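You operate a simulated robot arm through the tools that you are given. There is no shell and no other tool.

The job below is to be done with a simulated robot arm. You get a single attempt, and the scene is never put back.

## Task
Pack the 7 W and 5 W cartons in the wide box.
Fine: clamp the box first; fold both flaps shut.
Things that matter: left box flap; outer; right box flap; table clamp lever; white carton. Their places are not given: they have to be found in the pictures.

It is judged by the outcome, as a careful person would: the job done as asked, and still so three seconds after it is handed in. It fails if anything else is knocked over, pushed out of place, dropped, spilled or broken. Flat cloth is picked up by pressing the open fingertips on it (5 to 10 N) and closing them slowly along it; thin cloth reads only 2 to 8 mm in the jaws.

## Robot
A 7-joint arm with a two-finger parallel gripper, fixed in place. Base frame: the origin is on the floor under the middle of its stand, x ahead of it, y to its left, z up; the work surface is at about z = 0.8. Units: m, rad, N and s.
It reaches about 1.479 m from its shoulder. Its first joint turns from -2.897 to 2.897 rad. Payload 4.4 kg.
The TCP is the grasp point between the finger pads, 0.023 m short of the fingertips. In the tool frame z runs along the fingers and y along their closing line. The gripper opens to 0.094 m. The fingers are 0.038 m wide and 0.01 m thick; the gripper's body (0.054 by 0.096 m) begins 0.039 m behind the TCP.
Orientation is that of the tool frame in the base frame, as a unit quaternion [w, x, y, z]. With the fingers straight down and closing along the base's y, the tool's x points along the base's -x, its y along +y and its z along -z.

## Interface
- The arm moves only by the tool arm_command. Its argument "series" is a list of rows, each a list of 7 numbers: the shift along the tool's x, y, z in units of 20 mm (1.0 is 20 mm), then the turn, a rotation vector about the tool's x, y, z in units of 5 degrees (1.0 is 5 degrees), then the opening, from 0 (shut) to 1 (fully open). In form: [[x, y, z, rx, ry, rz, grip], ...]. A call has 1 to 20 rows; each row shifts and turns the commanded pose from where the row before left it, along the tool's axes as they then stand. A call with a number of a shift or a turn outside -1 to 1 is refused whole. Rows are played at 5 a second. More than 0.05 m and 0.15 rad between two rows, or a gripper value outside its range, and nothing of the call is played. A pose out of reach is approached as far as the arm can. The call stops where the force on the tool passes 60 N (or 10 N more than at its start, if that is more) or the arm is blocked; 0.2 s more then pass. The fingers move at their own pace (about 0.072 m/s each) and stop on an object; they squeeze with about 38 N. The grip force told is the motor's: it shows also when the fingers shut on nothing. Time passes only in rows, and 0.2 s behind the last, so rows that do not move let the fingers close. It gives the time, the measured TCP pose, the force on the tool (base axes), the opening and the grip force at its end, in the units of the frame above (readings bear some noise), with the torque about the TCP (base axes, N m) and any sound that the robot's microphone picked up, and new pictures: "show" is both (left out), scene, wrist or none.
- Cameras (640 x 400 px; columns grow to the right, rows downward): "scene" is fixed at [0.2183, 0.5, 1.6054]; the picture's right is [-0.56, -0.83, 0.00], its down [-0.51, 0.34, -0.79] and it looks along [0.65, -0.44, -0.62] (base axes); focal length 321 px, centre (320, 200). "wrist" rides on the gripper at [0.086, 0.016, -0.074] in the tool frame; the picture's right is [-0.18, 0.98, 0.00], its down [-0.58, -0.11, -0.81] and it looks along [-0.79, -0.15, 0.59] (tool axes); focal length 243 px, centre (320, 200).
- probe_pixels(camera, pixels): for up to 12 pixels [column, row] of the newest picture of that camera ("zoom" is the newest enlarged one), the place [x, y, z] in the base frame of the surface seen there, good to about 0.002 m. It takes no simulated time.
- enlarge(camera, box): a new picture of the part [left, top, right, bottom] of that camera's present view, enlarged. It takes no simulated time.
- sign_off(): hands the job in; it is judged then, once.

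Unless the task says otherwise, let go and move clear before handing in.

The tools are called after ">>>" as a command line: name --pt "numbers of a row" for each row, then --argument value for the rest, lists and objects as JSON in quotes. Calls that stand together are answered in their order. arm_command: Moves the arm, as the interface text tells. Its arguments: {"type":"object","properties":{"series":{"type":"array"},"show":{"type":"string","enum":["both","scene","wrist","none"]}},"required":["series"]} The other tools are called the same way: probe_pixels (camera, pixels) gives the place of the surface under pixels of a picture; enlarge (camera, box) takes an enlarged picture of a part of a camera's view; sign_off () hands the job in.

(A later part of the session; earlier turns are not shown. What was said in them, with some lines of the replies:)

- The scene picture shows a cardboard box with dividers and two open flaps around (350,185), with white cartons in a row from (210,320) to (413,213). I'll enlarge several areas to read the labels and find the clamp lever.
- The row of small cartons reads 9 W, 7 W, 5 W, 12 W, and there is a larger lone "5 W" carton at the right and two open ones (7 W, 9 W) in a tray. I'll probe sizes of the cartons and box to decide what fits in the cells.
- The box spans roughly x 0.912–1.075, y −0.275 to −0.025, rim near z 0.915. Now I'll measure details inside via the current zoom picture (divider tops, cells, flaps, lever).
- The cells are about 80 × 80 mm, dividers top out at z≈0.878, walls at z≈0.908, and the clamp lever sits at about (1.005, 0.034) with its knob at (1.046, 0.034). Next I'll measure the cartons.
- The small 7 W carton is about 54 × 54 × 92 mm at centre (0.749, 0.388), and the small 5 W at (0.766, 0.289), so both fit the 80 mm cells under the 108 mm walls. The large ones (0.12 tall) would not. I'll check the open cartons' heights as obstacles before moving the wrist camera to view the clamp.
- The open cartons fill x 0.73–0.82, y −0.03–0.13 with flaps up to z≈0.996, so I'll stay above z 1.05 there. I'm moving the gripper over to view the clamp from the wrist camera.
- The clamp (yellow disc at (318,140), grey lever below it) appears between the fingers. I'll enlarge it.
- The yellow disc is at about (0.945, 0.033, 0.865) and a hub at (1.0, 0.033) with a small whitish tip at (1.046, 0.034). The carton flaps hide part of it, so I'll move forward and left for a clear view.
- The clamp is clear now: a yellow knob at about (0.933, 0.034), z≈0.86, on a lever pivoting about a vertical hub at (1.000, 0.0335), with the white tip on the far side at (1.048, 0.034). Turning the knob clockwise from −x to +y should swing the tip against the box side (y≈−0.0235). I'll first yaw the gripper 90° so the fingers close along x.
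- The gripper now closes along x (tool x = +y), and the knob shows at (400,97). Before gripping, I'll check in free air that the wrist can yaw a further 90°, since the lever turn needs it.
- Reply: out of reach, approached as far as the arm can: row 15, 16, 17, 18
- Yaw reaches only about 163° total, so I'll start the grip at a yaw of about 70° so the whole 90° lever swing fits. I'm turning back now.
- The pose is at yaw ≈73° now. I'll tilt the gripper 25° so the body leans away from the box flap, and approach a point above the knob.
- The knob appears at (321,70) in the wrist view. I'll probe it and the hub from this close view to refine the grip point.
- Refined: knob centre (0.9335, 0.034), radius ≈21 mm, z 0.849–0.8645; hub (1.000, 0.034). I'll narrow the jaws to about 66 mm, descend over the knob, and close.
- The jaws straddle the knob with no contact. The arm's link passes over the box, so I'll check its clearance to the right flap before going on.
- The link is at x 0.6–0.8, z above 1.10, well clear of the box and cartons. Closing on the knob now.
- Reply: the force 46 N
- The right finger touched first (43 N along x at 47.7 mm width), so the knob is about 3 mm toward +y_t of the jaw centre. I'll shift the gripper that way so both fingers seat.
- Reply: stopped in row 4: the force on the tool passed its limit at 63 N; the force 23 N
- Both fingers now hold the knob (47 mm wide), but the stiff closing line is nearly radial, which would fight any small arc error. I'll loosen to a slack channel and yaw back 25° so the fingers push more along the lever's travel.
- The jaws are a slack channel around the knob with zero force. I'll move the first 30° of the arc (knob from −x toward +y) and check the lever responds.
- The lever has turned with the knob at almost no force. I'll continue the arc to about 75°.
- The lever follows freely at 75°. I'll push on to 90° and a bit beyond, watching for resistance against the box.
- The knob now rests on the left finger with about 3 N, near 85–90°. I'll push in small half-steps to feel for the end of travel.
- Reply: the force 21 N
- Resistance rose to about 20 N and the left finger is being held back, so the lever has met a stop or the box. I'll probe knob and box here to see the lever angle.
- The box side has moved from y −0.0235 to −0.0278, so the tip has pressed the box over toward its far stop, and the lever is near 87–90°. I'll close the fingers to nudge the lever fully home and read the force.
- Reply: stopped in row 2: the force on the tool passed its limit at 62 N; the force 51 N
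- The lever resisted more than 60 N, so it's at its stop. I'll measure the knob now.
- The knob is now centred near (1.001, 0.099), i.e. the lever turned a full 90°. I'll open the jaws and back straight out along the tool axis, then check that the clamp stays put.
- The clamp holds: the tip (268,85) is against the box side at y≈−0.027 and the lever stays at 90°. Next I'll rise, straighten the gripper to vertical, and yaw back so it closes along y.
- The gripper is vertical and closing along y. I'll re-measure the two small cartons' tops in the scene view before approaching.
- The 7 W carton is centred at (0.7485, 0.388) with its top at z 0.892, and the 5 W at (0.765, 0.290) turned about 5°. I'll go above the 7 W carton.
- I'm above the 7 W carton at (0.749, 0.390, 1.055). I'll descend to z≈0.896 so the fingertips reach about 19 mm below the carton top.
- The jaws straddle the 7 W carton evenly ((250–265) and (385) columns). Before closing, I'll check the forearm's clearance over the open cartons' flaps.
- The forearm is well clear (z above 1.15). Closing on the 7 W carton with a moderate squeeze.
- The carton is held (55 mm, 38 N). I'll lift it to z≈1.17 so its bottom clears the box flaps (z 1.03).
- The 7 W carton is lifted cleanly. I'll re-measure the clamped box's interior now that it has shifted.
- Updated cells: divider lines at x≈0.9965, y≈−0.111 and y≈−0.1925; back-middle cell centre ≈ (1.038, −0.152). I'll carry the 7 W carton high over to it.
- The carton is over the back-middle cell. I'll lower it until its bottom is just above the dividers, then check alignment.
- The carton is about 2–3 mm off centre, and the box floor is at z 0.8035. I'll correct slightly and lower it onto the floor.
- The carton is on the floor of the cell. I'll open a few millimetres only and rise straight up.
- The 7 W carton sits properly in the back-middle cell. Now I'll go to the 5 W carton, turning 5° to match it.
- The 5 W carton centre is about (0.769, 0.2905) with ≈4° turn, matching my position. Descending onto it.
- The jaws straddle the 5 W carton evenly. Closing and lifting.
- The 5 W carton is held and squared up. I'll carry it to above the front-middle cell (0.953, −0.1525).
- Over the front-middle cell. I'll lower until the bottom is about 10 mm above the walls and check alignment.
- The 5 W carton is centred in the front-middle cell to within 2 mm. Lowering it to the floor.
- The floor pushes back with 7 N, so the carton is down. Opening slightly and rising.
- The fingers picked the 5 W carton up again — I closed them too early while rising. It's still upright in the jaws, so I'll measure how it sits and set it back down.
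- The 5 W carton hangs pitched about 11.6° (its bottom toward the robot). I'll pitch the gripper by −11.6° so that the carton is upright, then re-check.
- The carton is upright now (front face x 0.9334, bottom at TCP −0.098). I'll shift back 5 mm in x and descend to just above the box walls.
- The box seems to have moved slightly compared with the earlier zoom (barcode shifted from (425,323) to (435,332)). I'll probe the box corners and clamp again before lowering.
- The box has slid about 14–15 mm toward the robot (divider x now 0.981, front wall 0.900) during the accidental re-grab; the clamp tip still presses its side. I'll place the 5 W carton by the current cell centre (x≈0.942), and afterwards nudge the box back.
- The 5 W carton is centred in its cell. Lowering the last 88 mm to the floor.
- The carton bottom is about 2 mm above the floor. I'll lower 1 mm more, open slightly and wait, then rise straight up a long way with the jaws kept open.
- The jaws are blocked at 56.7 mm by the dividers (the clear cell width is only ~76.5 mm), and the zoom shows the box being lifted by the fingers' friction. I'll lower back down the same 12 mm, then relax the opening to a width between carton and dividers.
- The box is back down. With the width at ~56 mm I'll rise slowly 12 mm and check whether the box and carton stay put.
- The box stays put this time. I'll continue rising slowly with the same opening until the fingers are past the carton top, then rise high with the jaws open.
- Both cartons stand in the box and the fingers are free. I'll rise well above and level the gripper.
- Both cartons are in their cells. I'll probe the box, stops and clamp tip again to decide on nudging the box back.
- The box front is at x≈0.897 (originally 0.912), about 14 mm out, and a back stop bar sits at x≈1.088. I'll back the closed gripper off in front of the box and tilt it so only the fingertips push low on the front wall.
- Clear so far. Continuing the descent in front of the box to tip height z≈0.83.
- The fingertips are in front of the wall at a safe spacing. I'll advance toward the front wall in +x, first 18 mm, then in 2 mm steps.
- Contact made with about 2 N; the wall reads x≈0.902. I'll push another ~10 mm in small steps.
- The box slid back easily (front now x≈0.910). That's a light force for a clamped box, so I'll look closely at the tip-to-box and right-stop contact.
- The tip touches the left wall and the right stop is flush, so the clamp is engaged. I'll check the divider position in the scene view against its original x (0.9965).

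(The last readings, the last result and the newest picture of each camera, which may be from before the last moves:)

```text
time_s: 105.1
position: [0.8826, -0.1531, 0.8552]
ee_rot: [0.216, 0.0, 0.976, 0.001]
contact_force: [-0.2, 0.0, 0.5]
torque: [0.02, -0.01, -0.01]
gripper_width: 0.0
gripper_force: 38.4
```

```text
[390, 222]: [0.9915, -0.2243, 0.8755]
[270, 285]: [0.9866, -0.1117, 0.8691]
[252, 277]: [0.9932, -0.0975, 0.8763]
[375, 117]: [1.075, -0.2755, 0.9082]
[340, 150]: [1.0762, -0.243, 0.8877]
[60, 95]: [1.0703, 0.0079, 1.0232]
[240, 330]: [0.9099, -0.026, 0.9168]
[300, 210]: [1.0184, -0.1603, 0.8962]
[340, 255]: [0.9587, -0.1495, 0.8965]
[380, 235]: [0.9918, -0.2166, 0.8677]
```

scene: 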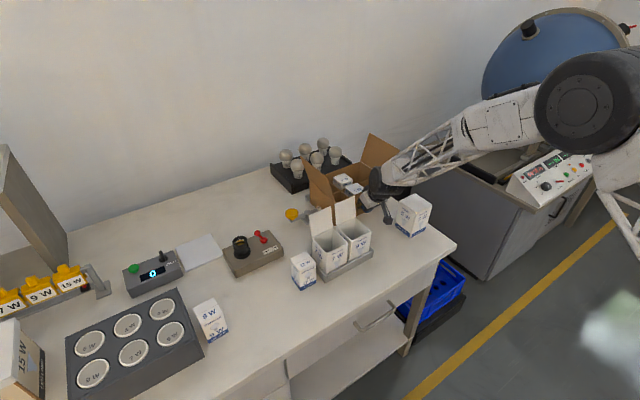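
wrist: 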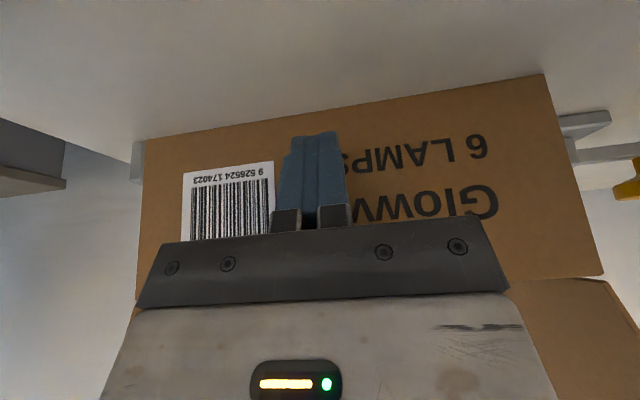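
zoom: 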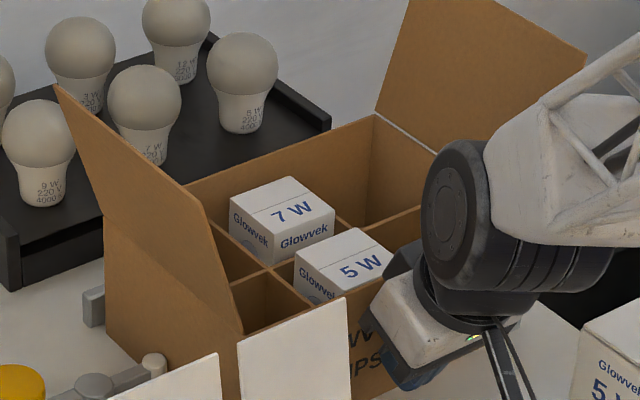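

About 4 mm remains to the original position. Pushing those last 4 mm gently.

>>> arm_command --pt "-0.0906 0 0.0423 0 0 0 0" --pt "-0.0906 0 0.0423 0 0 0 0" --pt "0 0 0 0 0 0 0" --show "scene"

>>> enlarge --camera "scene" --box '[300, 140, 400, 215]'

>>> probe_pixels --camera "zoom" --pixels '[[390, 220], [252, 275], [375, 117], [340, 150], [60, 95], [240, 330], [300, 208], [340, 253], [380, 233]]'

```text
time_s: 105.9
position: [0.8859, -0.154, 0.8542]
ee_rot: [0.217, 0.0, 0.976, 0.0]
contact_force: [-1.2, -0.1, -0.6]
torque: [0.0, 0.05, -0.03]
gripper_width: 0.0001
gripper_force: 38.1
```

scene: 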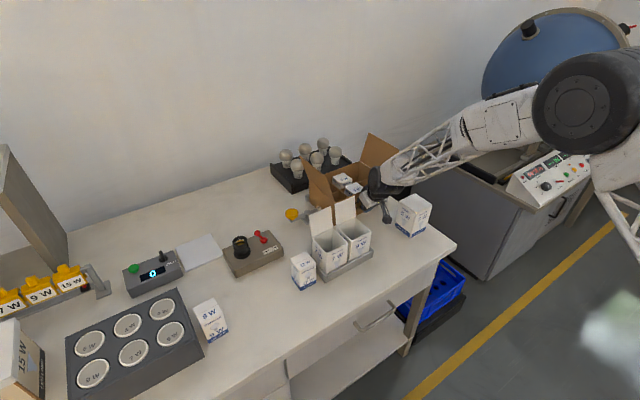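

```text
5.33 times, centred on (350, 178) of scene
```

zoom: 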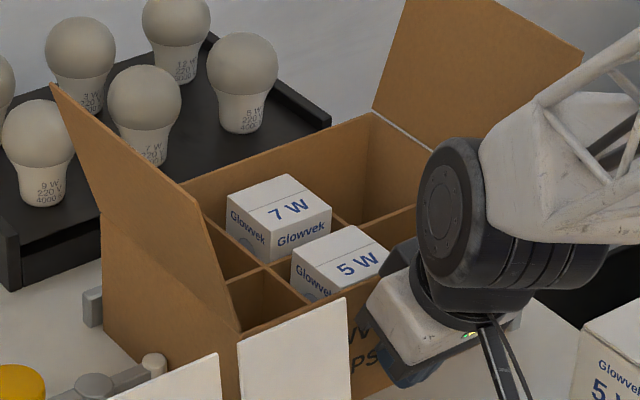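

```text
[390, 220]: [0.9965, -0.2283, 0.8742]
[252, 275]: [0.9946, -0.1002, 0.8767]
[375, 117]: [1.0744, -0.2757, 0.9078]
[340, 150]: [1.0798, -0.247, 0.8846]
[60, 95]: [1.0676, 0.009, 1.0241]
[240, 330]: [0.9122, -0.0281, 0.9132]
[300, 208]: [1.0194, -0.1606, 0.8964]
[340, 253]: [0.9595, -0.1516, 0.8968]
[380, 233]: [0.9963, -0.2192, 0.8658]
```

The divider is back at x≈0.996, its original place. I'll back away from the front wall, rise, and level the gripper.

>>> arm_command --pt "0.453 0 -0.211 0 0 0 0" --pt "0.906 0 -0.423 0 0 0 0" --pt "0.453 0 -0.211 0 0 0 0" --pt "-0.423 0 -0.906 0 0 0 0" --pt "-0.423 0 -0.906 0 0 0 0" --pt "-0.423 0 -0.906 0 0 0 0" --pt "-0.423 0 -0.906 0 0 0 0" --pt "-0.423 0 -0.906 0 0 0 0" --pt "-0.423 0 -0.906 0 0 0 0" --pt "-0.423 0 -0.906 0 0 0 0" --pt "-0.423 0 -0.906 0 0 0 0" --pt "-0.423 0 -0.906 0 0 0 0" --pt "-0.423 0 -0.906 0 0 0 0" --pt "-0.423 0 -0.906 0 0 0 0" --pt "-0.423 0 -0.906 0 0 0 0" --pt "-0.423 0 -0.906 0 0 0 0" --pt "-0.423 0 -0.906 0 0 0 0" --show "none"

>>> arm_command --pt "-0.3 0 -0.65 0 1 0 0" --pt "-0.2 0 -0.6 0 1 0 0" --pt "0 0 0 0 1 0 0" --pt "0 0 0 0 1 0 0" --pt "0 0 0 0 1 0 0" --pt "0 0 0 0 0 0 0"

>>> enlarge --camera "scene" --box '[280, 120, 430, 230]'

```text
time_s: 109.5
position: [0.8473, -0.1542, 1.1356]
ee_rot: [0.217, 0.0, 0.976, 0.001]
contact_force: [0.2, 0.2, 0.8]
torque: [-0.01, -0.01, 0.06]
gripper_width: 0.0002
gripper_force: 38.3
```

```text
time_s: 110.9
position: [0.846, -0.154, 1.162]
ee_rot: [0.0, -0.001, 1.0, 0.002]
contact_force: [0.5, 0.6, 0.2]
torque: [0.01, -0.02, 0.02]
gripper_width: 0.0
gripper_force: 37.9
```

scene: 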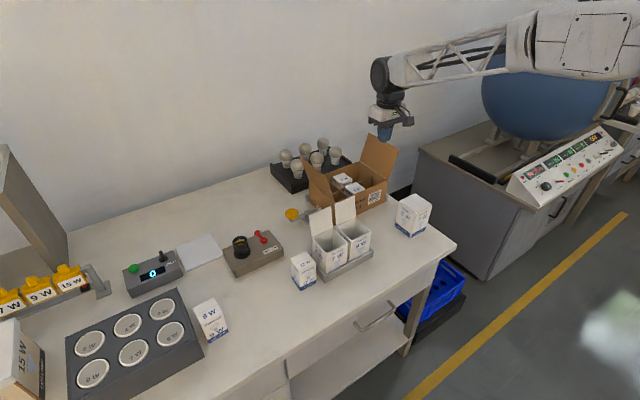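
wrist: 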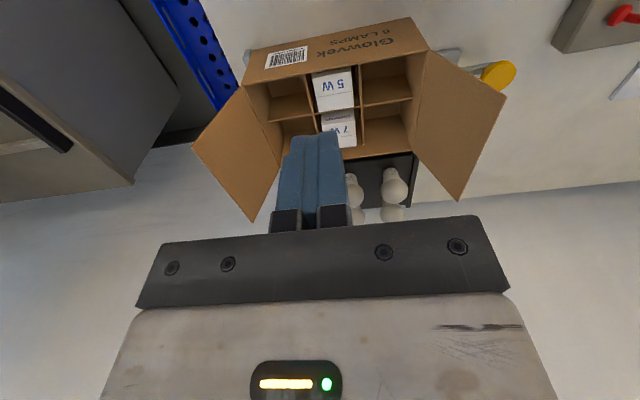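

```text
3.64 times, centred on (355, 175) of scene
```

zoom: 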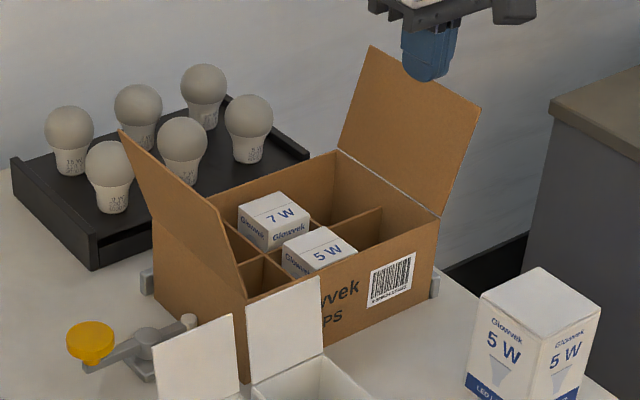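

Everything is in place: box seated, both cartons inside. Now I'll move the closed gripper to the outside (+y side) of the left flap.

>>> arm_command --pt "-0.625 0.954 0.175 0 0 0 0" --pt "-0.625 0.954 0.175 0 0 0 0" --pt "-0.625 0.954 0.175 0 0 0 0" --pt "-0.625 0.954 0.175 0 0 0 0" --pt "-0.625 0.954 0.175 0 0 0 0" --pt "-0.625 0.954 0.175 0 0 0 0" --pt "-0.625 0.954 0.175 0 0 0 0" --pt "-0.625 0.954 0.175 0 0 0 0" --pt "-0.625 0.954 0.175 0 0 0 0" --pt "-0.625 0.954 0.175 0 0 0 0" --pt "-0.625 0.954 0.175 0 0 0 0" --pt "-0.625 0.954 0.175 0 0 0 0" --pt "0 0 0.867 0 0 0 0" --pt "0 0 0.867 0 0 0 0" --pt "0 0 0.867 0 0 0 0" --pt "0 0 0.867 0 0 0 0" --pt "0 0 0.867 0 0 0 0" --pt "0 0 0.867 0 0 0 0"

>>> enlarge --camera "scene" --box '[270, 110, 420, 220]'

```text
time_s: 114.7
position: [0.9967, 0.0766, 1.0164]
ee_rot: [0.001, -0.001, 1.0, 0.001]
contact_force: [-0.1, -0.1, 0.0]
torque: [-0.02, -0.01, 0.01]
gripper_width: 0.0
gripper_force: 37.6
```

scene: 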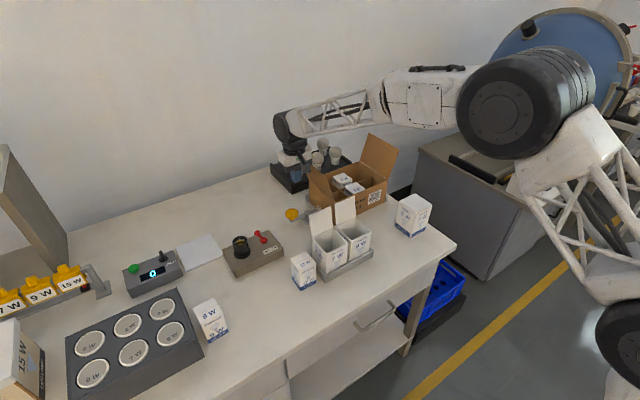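
wrist: 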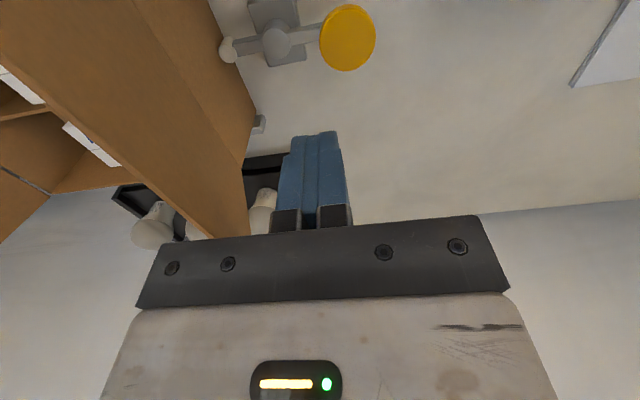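

```text
3.64 times, centred on (345, 165) of scene
```

zoom: 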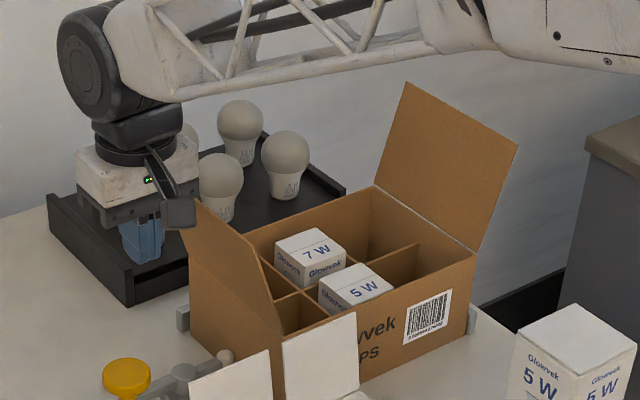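

The fingers are outside the left flap. I'll push in −y slowly, first to bring the flap to vertical.

>>> arm_command --pt "0 -0.6 0 0 0 0 0" --pt "0 -0.6 0 0 0 0 0" --pt "0 -0.6 0 0 0 0 0" --pt "0 -0.5 0 0 0 0 0" --pt "0 -0.5 0 0 0 0 0" --pt "0 -0.5 0 0 0 0 0" --pt "0 -0.5 0 0 0 0 0" --pt "0 -0.5 0 0 0 0 0" --pt "0 -0.4 0 0 0 0 0"

>>> enlarge --camera "scene" --box '[270, 110, 420, 220]'

```text
time_s: 116.7
position: [0.9965, -0.0183, 1.0166]
ee_rot: [0.0, 0.0, 1.0, 0.002]
contact_force: [1.5, 0.3, -0.1]
torque: [-0.01, -0.01, 0.0]
gripper_width: 0.0
gripper_force: 38.2
```

scene: 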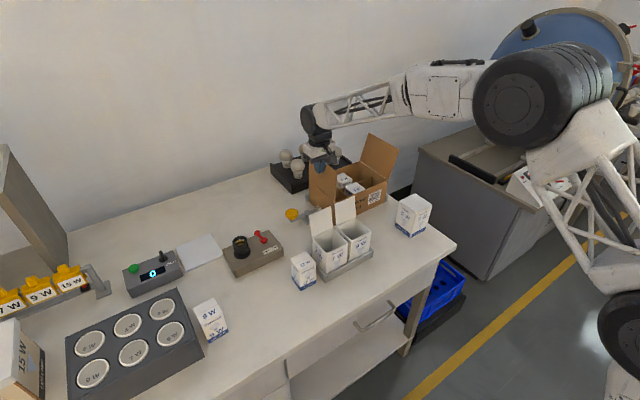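
wrist: 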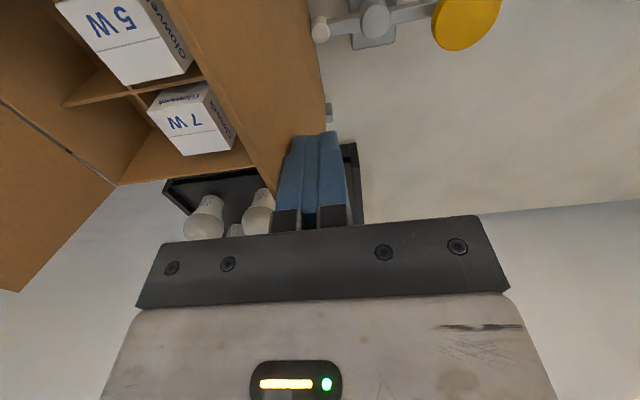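

```text
3.64 times, centred on (345, 165) of scene
```

zoom: 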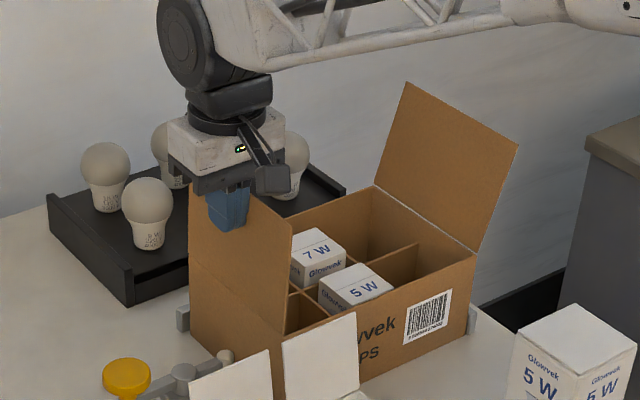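

The flap is vertical now and nothing else moved. I'll follow the closing arc.

>>> arm_command --pt "0 -0.37 0.033 0 0 0 0" --pt "0 -0.37 0.033 0 0 0 0" --pt "0 -0.36 0.095 0 0 0 0" --pt "0 -0.36 0.095 0 0 0 0" --pt "0 -0.335 0.158 0 0 0 0" --pt "0 -0.335 0.158 0 0 0 0" --pt "0 -0.303 0.213 0 0 0 0" --pt "0 -0.303 0.213 0 0 0 0"

>>> enlarge --camera "scene" --box '[270, 110, 420, 220]'

```text
time_s: 118.5
position: [0.9971, -0.0722, 0.9965]
ee_rot: [0.0, -0.002, 1.0, 0.001]
contact_force: [0.0, 1.6, -0.1]
torque: [0.02, -0.03, 0.01]
gripper_width: 0.0
gripper_force: 38.4
```

scene: 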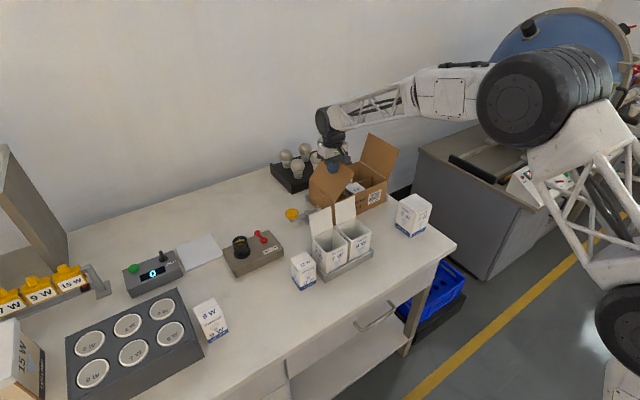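
wrist: 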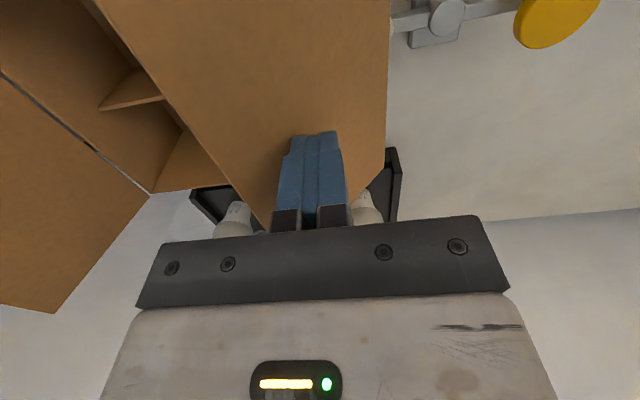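

```text
3.64 times, centred on (345, 165) of scene
```

zoom: 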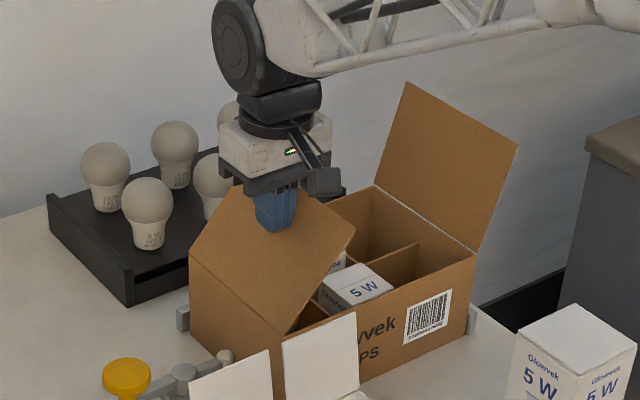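

The left flap is folding cleanly at about 50°. Continuing the arc down to nearly shut.

>>> arm_command --pt "0 -0.263 0.263 0 0 0 0" --pt "0 -0.263 0.263 0 0 0 0" --pt "0 -0.213 0.303 0 0 0 0" --pt "0 -0.213 0.303 0 0 0 0" --pt "0 -0.158 0.335 0 0 0 0" --pt "0 -0.158 0.335 0 0 0 0" --pt "0 -0.095 0.358 0 0 0 0" --pt "0 -0.095 0.358 0 0 0 0" --pt "0 -0.03 0.295 0 0 0 0" --pt "0 -0.03 0.2 0 0 0 0" --pt "0 0 0 0 0 0 0"

>>> enlarge --camera "scene" --box '[270, 110, 420, 220]'

```text
time_s: 120.9
position: [0.9976, -0.1048, 0.9348]
ee_rot: [0.001, -0.001, 1.0, 0.001]
contact_force: [-0.5, 0.1, -0.1]
torque: [-0.03, -0.01, 0.01]
gripper_width: 0.0
gripper_force: 38.2
```

scene: 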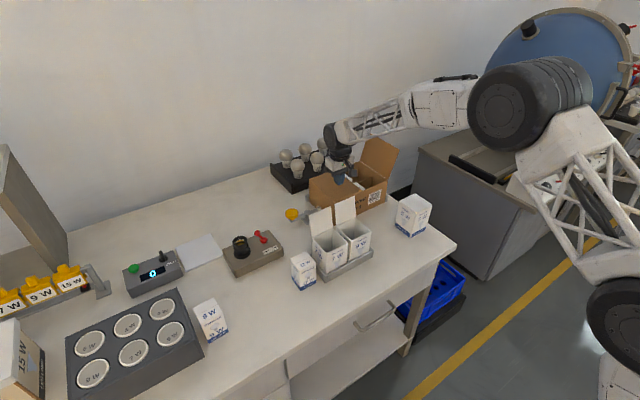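
wrist: 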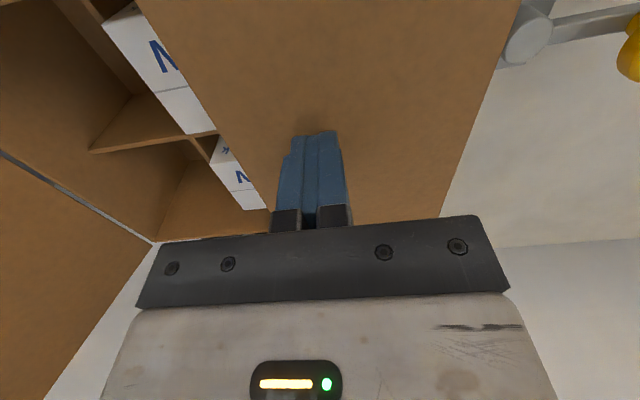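

```text
3.64 times, centred on (345, 165) of scene
```

zoom: 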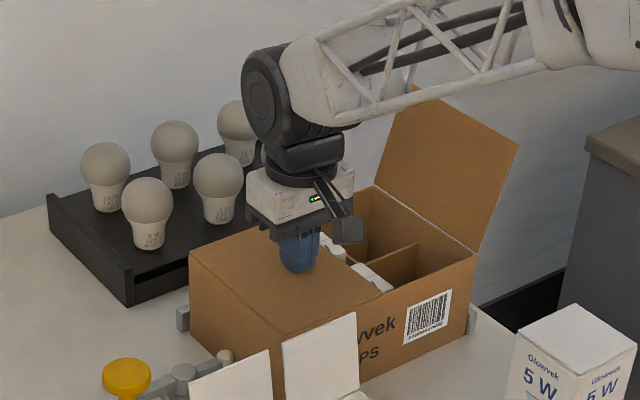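

The left flap is nearly flat. I'll press down a few millimetres gently until it seats.

>>> arm_command --pt "0 0 0.1 0 0 0 0" --pt "0 0 0.1 0 0 0 0" --pt "0 0 0.1 0 0 0 0" --pt "0 0 0 0 0 0 0" --show "wrist"

>>> probe_pixels --camera "wrist" --pixels '[[180, 50], [230, 120], [270, 190], [350, 50], [480, 60], [450, 150], [400, 100], [150, 20]]'

```text
time_s: 121.9
position: [0.9969, -0.1038, 0.9329]
ee_rot: [0.001, -0.001, 1.0, 0.001]
contact_force: [-9.8, 0.2, 43.2]
torque: [0.08, 0.5, -0.05]
gripper_width: 0.0
gripper_force: 37.9
```

wrist: 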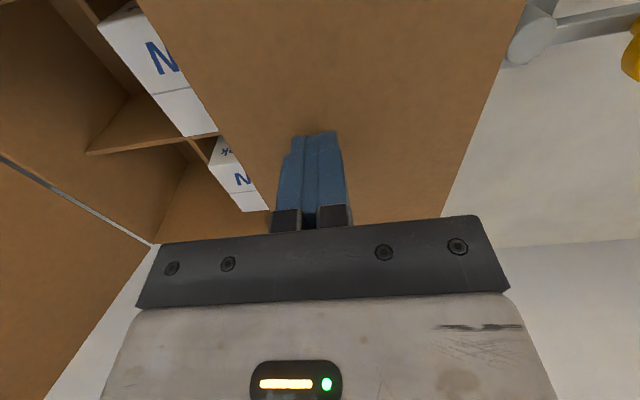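

```text
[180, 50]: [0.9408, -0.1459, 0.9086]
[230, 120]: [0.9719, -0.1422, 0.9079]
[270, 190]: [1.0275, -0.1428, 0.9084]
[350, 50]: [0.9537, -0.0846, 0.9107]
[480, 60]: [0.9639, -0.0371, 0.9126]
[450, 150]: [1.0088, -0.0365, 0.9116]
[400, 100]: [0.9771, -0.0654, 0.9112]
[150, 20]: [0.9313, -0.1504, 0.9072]
```

The flap is shut flat (z 0.908–0.912) with a firm reaction. I'll lift off and check that it stays shut.

>>> arm_command --pt "0 0 -0.3 0 0 0 0" --pt "0 0 -0.5 0 0 0 0" --pt "0 0 -0.9 0 0 0 0" --pt "0 0 -0.9 0 0 0 0" --pt "0 0 -0.9 0 0 0 0" --pt "0 0 -0.9 0 0 0 0" --pt "0 0 -0.9 0 0 0 0" --pt "0 0 -0.9 0 0 0 0" --pt "0 0 -0.9 0 0 0 0" --pt "0 0 -0.9 0 0 0 0" --pt "0 0 -0.9 0 0 0 0" --pt "0 0 -0.9 0 0 0 0" --pt "0 0 -0.9 0 0 0 0"

>>> enlarge --camera "scene" --box '[270, 110, 420, 220]'

```text
time_s: 124.7
position: [0.9974, -0.103, 1.1442]
ee_rot: [0.001, 0.0, 1.0, 0.001]
contact_force: [-0.1, 0.2, -1.1]
torque: [0.01, -0.01, -0.02]
gripper_width: 0.0001
gripper_force: 38.5
```

scene: 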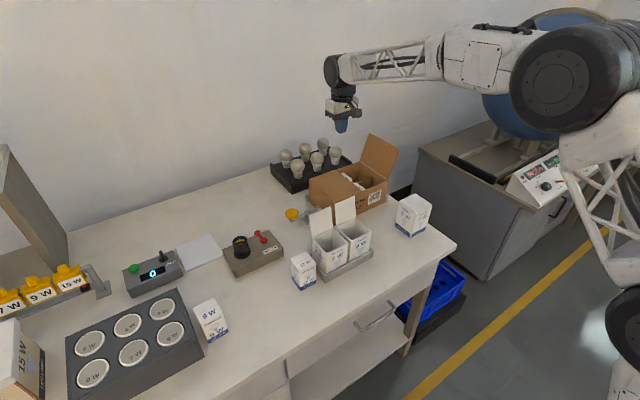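
wrist: 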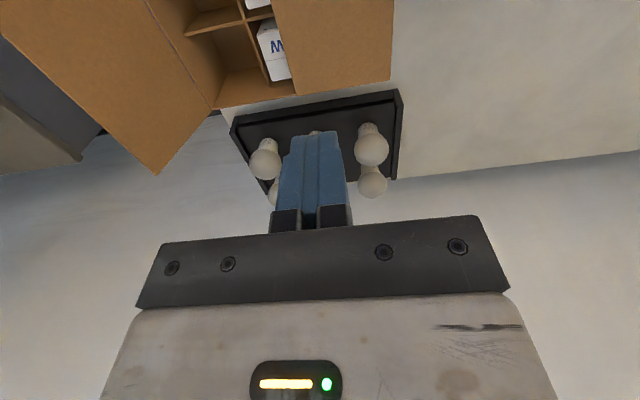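

```text
3.64 times, centred on (345, 165) of scene
```

zoom: 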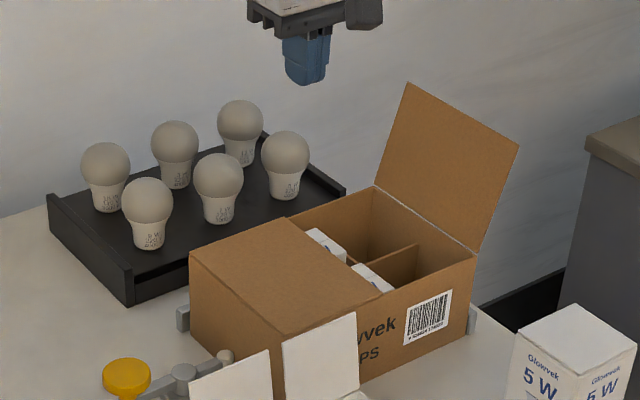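

The left flap stays shut. Before moving to the right flap's outer side, I'll check what stands near y≈−0.4 there.

>>> probe_pixels --camera "scene" --pixels '[[418, 145], [430, 160], [455, 160], [470, 170], [500, 185], [440, 190], [410, 180], [400, 190], [390, 145], [397, 152], [372, 134], [388, 178]]'

>>> enlarge --camera "scene" --box '[340, 80, 540, 230]'

```text
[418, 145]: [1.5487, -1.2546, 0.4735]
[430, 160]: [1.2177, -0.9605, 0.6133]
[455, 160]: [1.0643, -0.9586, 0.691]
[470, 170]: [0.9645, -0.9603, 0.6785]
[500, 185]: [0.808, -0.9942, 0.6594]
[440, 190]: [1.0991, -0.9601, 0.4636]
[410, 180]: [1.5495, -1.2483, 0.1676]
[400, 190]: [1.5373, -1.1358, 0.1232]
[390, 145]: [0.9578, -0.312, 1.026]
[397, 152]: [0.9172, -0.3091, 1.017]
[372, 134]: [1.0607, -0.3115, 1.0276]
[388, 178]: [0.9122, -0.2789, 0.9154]
```

```text
2.67 times, centred on (440, 155) of scene
```

zoom: 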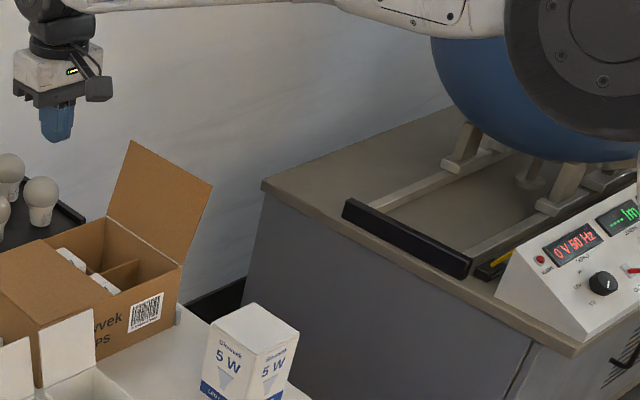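

The area to the right is free (cabinet starts at y≈−0.96). I'll go over the right flap and down its outer side.

>>> arm_command --pt "0 -0.94 0 0 0 0 0" --pt "0 -0.94 0 0 0 0 0" --pt "0 -0.94 0 0 0 0 0" --pt "0 -0.94 0 0 0 0 0" --pt "0 -0.94 0 0 0 0 0" --pt "0 -0.94 0 0 0 0 0" --pt "0 -0.94 0 0 0 0 0" --pt "0 -0.94 0 0 0 0 0" --pt "0 -0.94 0 0 0 0 0" --pt "0 -0.94 0 0 0 0 0" --pt "0 -0.94 0 0 0 0 0" --pt "0 -0.94 0 0 0 0 0" --pt "0 -0.94 0 0 0 0 0" --pt "0 -0.94 0 0 0 0 0" --pt "0 -0.94 0 0 0 0 0" --show "none"

>>> arm_command --pt "0 0 0.9 0 0 0 0" --pt "0 0 0.9 0 0 0 0" --pt "0 0 0.9 0 0 0 0" --pt "0 0 0.9 0 0 0 0" --pt "0 0 0.9 0 0 0 0" --pt "0 0 0.9 0 0 0 0" --pt "0 0 0.9 0 0 0 0" --pt "0 0 0 0 0 0 0"

>>> enlarge --camera "scene" --box '[300, 90, 450, 220]'

```text
time_s: 127.9
position: [0.997, -0.3868, 1.1435]
ee_rot: [0.001, -0.001, 1.0, 0.002]
contact_force: [-0.4, 0.2, -0.4]
torque: [0.01, 0.0, 0.02]
gripper_width: 0.0
gripper_force: 38.5
```

```text
time_s: 129.7
position: [0.9972, -0.3866, 1.0171]
ee_rot: [0.0, -0.001, 1.0, 0.001]
contact_force: [-1.0, 0.1, 0.2]
torque: [-0.03, -0.03, 0.0]
gripper_width: 0.0001
gripper_force: 38.1
```

scene: 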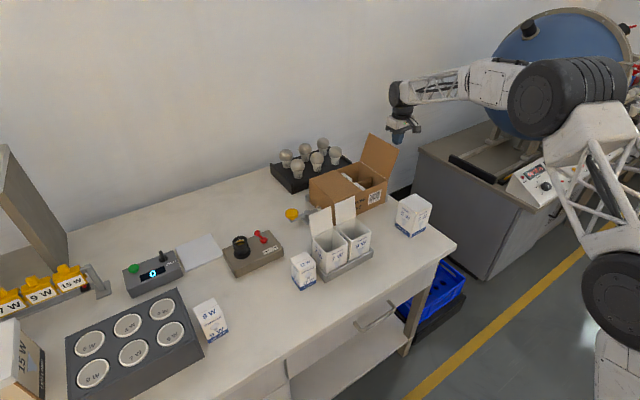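
wrist: 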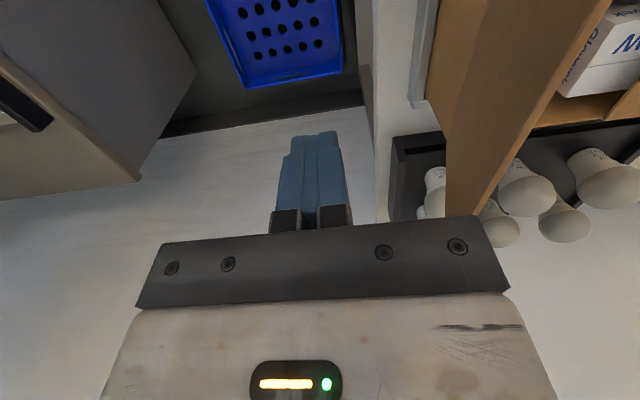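

```text
3.08 times, centred on (375, 155) of scene
```

zoom: 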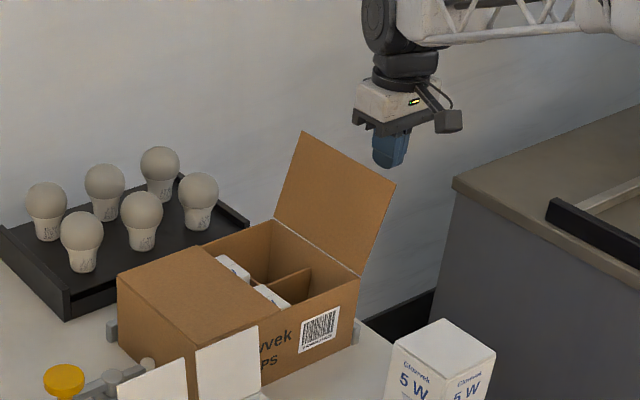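

The fingers are outside the right flap at y −0.387. Pushing in +y to bring it to vertical.

>>> arm_command --pt "0 0.6 0 0 0 0 0" --pt "0 0.6 0 0 0 0 0" --pt "0 0.6 0 0 0 0 0" --pt "0 0.5 0 0 0 0 0" --pt "0 0.5 0 0 0 0 0" --pt "0 0.5 0 0 0 0 0" --pt "0 0.5 0 0 0 0 0" --pt "0 0.5 0 0 0 0 0" --pt "0 0.5 0 0 0 0 0"

>>> enlarge --camera "scene" --box '[300, 90, 450, 220]'

```text
time_s: 131.7
position: [0.996, -0.291, 1.0161]
ee_rot: [0.0, 0.0, 1.0, 0.001]
contact_force: [-0.6, 0.8, -0.7]
torque: [0.0, 0.01, 0.02]
gripper_width: 0.0
gripper_force: 38.1
```

scene: 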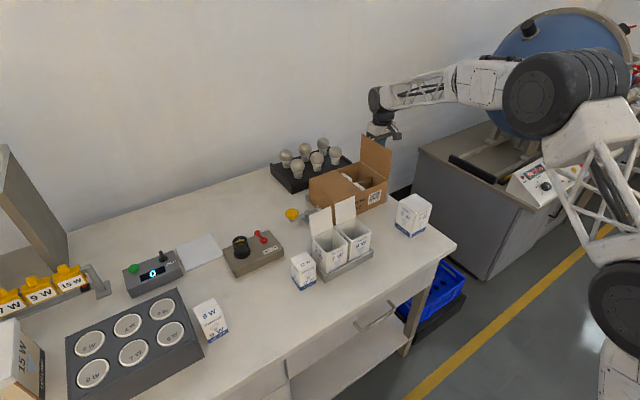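
wrist: 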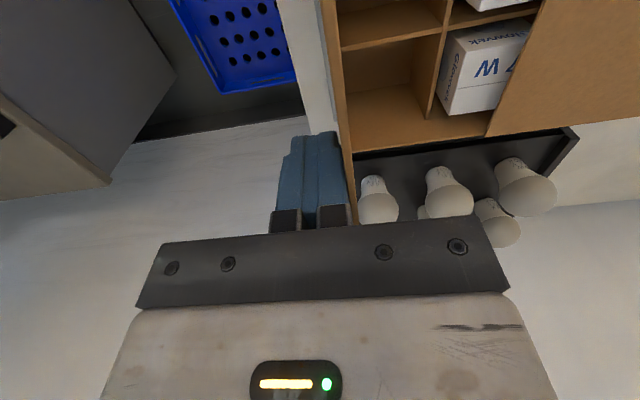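

```text
3.08 times, centred on (375, 155) of scene
```

zoom: 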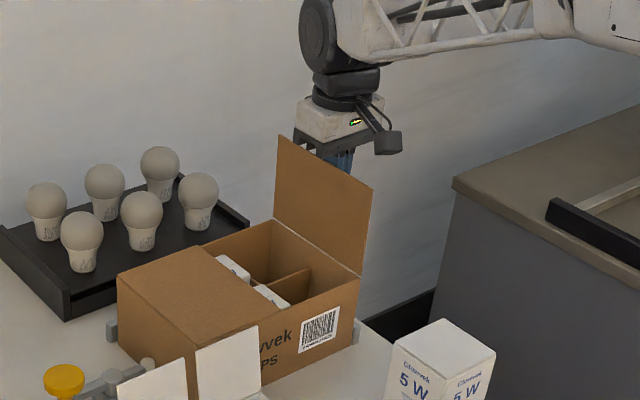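

The right flap is vertical. Following the mirrored arc down.

>>> arm_command --pt "0 0.46 0.033 0 0 0 0" --pt "0 0.37 0.033 0 0 0 0" --pt "0 0.36 0.095 0 0 0 0" --pt "0 0.36 0.095 0 0 0 0" --pt "0 0.335 0.158 0 0 0 0" --pt "0 0.335 0.158 0 0 0 0" --pt "0 0.303 0.213 0 0 0 0" --pt "0 0.303 0.213 0 0 0 0" --pt "0 0.263 0.263 0 0 0 0" --pt "0 0.263 0.263 0 0 0 0" --pt "0 0.213 0.303 0 0 0 0" --pt "0 0.213 0.303 0 0 0 0"

>>> enlarge --camera "scene" --box '[300, 90, 450, 220]'

```text
time_s: 134.3
position: [0.9967, -0.2134, 0.9741]
ee_rot: [0.001, 0.0, 1.0, 0.001]
contact_force: [0.4, -0.6, 0.6]
torque: [0.01, 0.0, 0.0]
gripper_width: 0.0
gripper_force: 38.1
```

scene: 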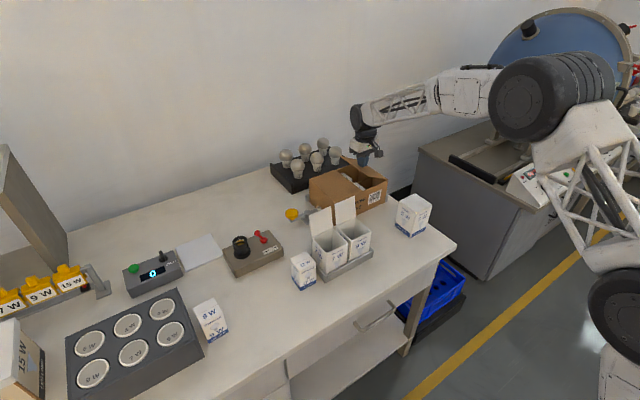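
wrist: 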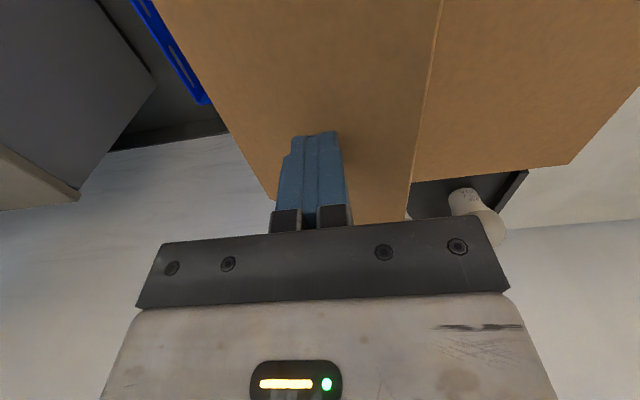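

```text
3.08 times, centred on (375, 155) of scene
```

zoom: 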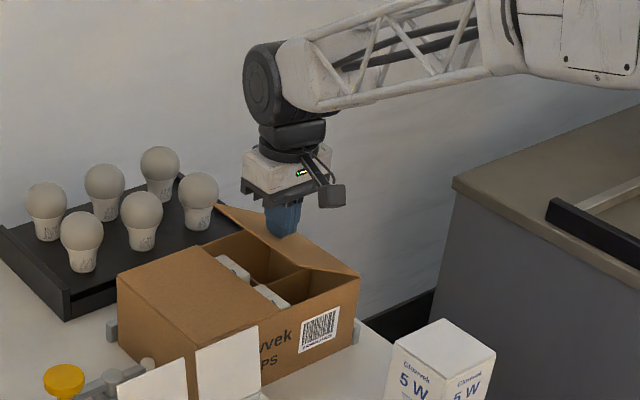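

The flap is at about 30°. Finishing the fold and pressing it down lightly.

>>> arm_command --pt "0 0.158 0.335 0 0 0 0" --pt "0 0.158 0.335 0 0 0 0" --pt "0 0.095 0.358 0 0 0 0" --pt "0 0.095 0.358 0 0 0 0" --pt "0 0.03 0.295 0 0 0 0" --pt "0 0.03 0.2 0 0 0 0" --pt "0 0 0.1 0 0 0 0" --pt "0 0 0.08 0 0 0 0" --pt "0 0 0 0 0 0 0"

>>> enlarge --camera "scene" --box '[300, 90, 450, 220]'

>>> probe_pixels --camera "wrist" --pixels '[[350, 50], [400, 100], [250, 100], [230, 40], [420, 40], [500, 60], [370, 180], [270, 180]]'

```text
time_s: 136.3
position: [0.9976, -0.2033, 0.9342]
ee_rot: [0.0, -0.001, 1.0, -0.001]
contact_force: [-3.5, 3.3, 14.4]
torque: [0.01, 0.2, 0.03]
gripper_width: 0.0
gripper_force: 37.8
```

scene: 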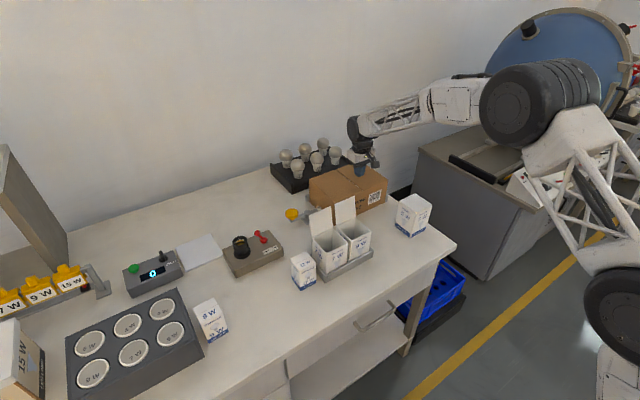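
wrist: 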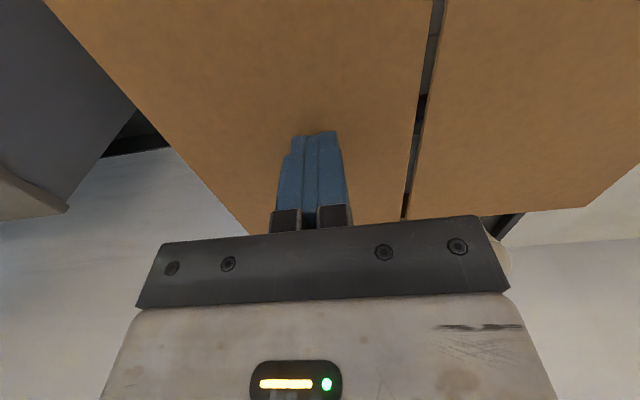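

```text
3.08 times, centred on (375, 155) of scene
```

zoom: 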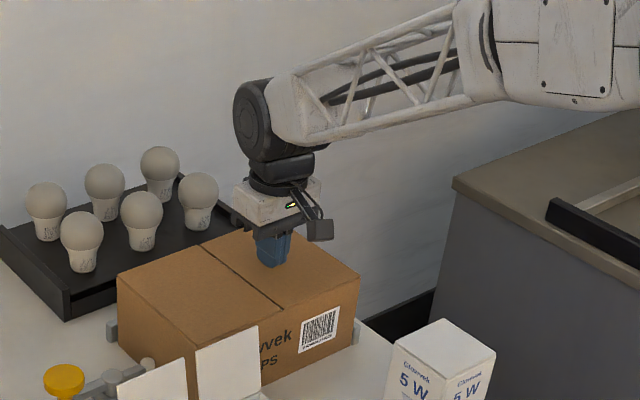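

```text
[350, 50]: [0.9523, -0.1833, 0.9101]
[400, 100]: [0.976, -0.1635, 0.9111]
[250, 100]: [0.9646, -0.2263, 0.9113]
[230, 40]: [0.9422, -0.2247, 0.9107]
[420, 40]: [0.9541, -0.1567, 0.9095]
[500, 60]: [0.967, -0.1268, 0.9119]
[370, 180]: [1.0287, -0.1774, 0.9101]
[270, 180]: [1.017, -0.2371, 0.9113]
```

Both flaps are flat at z≈0.910 with a 14 N press. I'll lift off and inspect the final state.

>>> arm_command --pt "0 0 -0.3 0 0 0 0" --pt "0 0 -0.5 0 0 0 0" --pt "0 0 -0.9 0 0 0 0" --pt "0 0 -0.9 0 0 0 0" --pt "0 0 -0.9 0 0 0 0" --pt "0 0 -0.9 0 0 0 0" --pt "0 0 -0.9 0 0 0 0" --pt "0 0 -0.9 0 0 0 0" --pt "0 0 -0.9 0 0 0 0" --pt "0 0 -0.9 0 0 0 0" --pt "0 0 -0.9 0 0 0 0" --pt "0 0 -0.9 0 0 0 0" --pt "0 0 -0.9 0 0 0 0" --pt "0.9 0 -0.5 0 0 0 0" --pt "0.9 0 -0.3 0 0 0 0" --pt "0.9 0 0 0 0 0 0.3" --pt "0.9 0 0 0 0 0 0.5" --pt "0.9 0 0 0 0 0 0.5" --pt "0.9 0 0 0 0 0 0.5" --pt "0.9 0 0 0 0 0 0.5"

>>> enlarge --camera "scene" --box '[270, 130, 430, 250]'

>>> enlarge --camera "scene" --box '[280, 170, 360, 230]'

```text
time_s: 140.5
position: [0.8715, -0.2029, 1.1626]
ee_rot: [0.0, -0.001, 1.0, 0.001]
contact_force: [-0.9, -1.2, 0.0]
torque: [0.01, 0.01, 0.01]
gripper_width: 0.0467
gripper_force: 0.0
```

scene: 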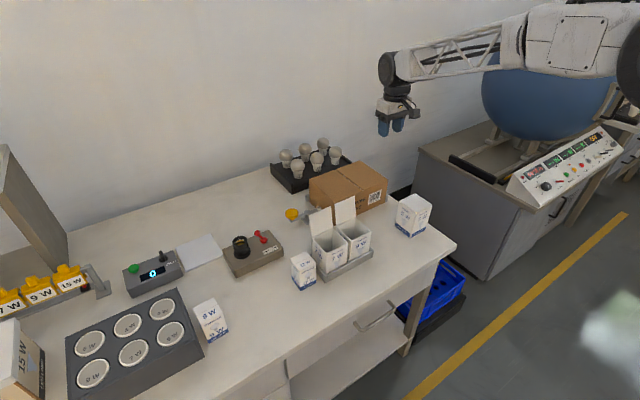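
wrist: 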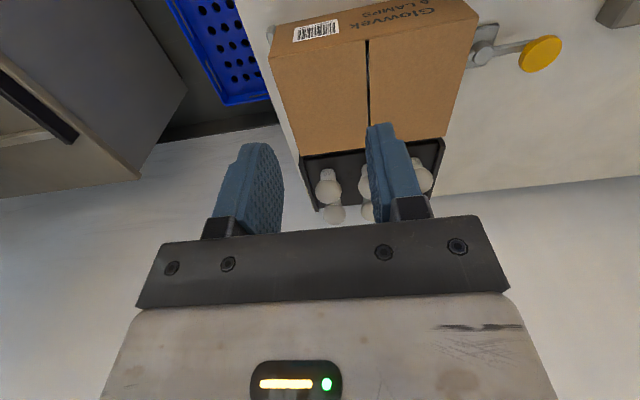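

```text
3.33 times, centred on (350, 190) of scene
```

zoom: 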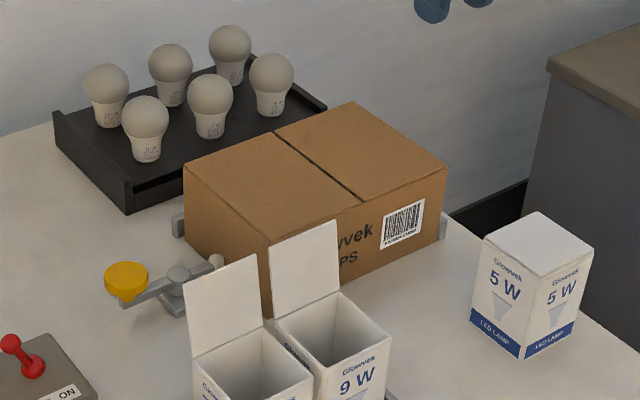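

```text
6.67 times, centred on (320, 200) of scene
```

zoom: 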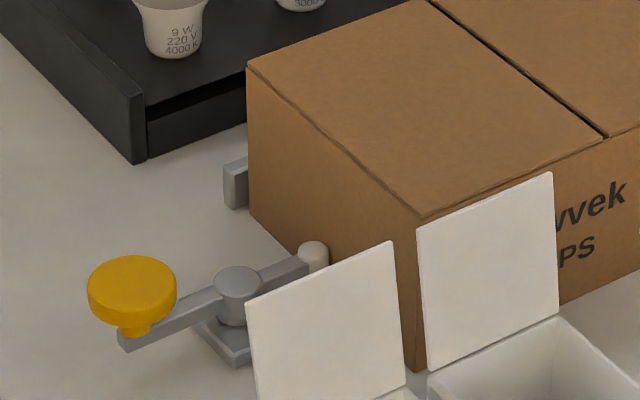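

The box is shut with both flaps flat and the clamp tip against its side. I'll verify lever angle, box position and flap heights by probing once more.

>>> probe_pixels --camera "zoom" --pixels '[[313, 247], [238, 275], [132, 275], [335, 250], [350, 130], [560, 80], [420, 214], [300, 90], [236, 182], [600, 135], [580, 110], [320, 262]]'

>>> probe_pixels --camera "scene" --pixels '[[383, 183], [358, 177], [350, 182], [375, 200], [340, 205], [330, 180], [370, 170], [413, 200], [303, 260], [207, 303]]'

```text
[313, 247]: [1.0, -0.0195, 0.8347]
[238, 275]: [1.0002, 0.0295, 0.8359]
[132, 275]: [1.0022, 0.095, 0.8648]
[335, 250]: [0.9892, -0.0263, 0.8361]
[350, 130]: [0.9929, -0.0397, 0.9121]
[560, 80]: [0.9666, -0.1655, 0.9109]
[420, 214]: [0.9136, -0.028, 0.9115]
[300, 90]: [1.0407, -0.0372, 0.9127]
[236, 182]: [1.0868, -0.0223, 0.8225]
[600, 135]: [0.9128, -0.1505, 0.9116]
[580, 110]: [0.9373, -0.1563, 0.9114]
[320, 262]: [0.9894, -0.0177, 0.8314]
```

```text
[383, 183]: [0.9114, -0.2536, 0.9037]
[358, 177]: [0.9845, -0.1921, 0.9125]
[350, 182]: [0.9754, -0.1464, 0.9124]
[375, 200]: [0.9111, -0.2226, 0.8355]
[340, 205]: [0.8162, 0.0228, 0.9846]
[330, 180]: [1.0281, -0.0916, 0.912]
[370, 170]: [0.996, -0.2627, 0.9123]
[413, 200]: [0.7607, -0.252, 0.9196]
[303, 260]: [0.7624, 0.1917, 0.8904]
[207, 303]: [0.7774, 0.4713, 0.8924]
```

The lever is at 90° with its tip on the box, the box is back at its original x, and both flaps lie flat at z≈0.912. The other items are where they started, and the gripper is empty and clear, so I'm handing in.

>>> sign_off

```text
The job is handed in.
```

The small 7 W and 5 W cartons are packed in the cardboard box, the box is clamped, and both flaps are folded shut. The job is handed in.

- **Cartons:** I packed the small 7 W and 5 W cartons from the row, each upright in a middle cell. The larger 7 W and 5 W ones are too tall for the flaps to close over, so I left them alone.
- **Clamp:** I turned the lever a full 90° before packing, and its tip still rests against the side of the box. It does not grip hard. The box still slid under a light push.
- **Mistake on the way:** I closed the fingers too early after setting down the 5 W carton, picked it up again, and dragged the box about 14 mm toward the robot. I put the carton back in its cell. On that second release the fingers also lifted the box about 10 mm, and I set it straight back down. I then pushed the box back to its starting position along that direction. Clamping had also moved it about 4 mm sideways, and it is still there.
- **Flaps:** Both lie flat at the rim and stayed shut after I lifted off.

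In the last pictures nothing else on the bench looked disturbed, and the gripper is empty and clear of the box.
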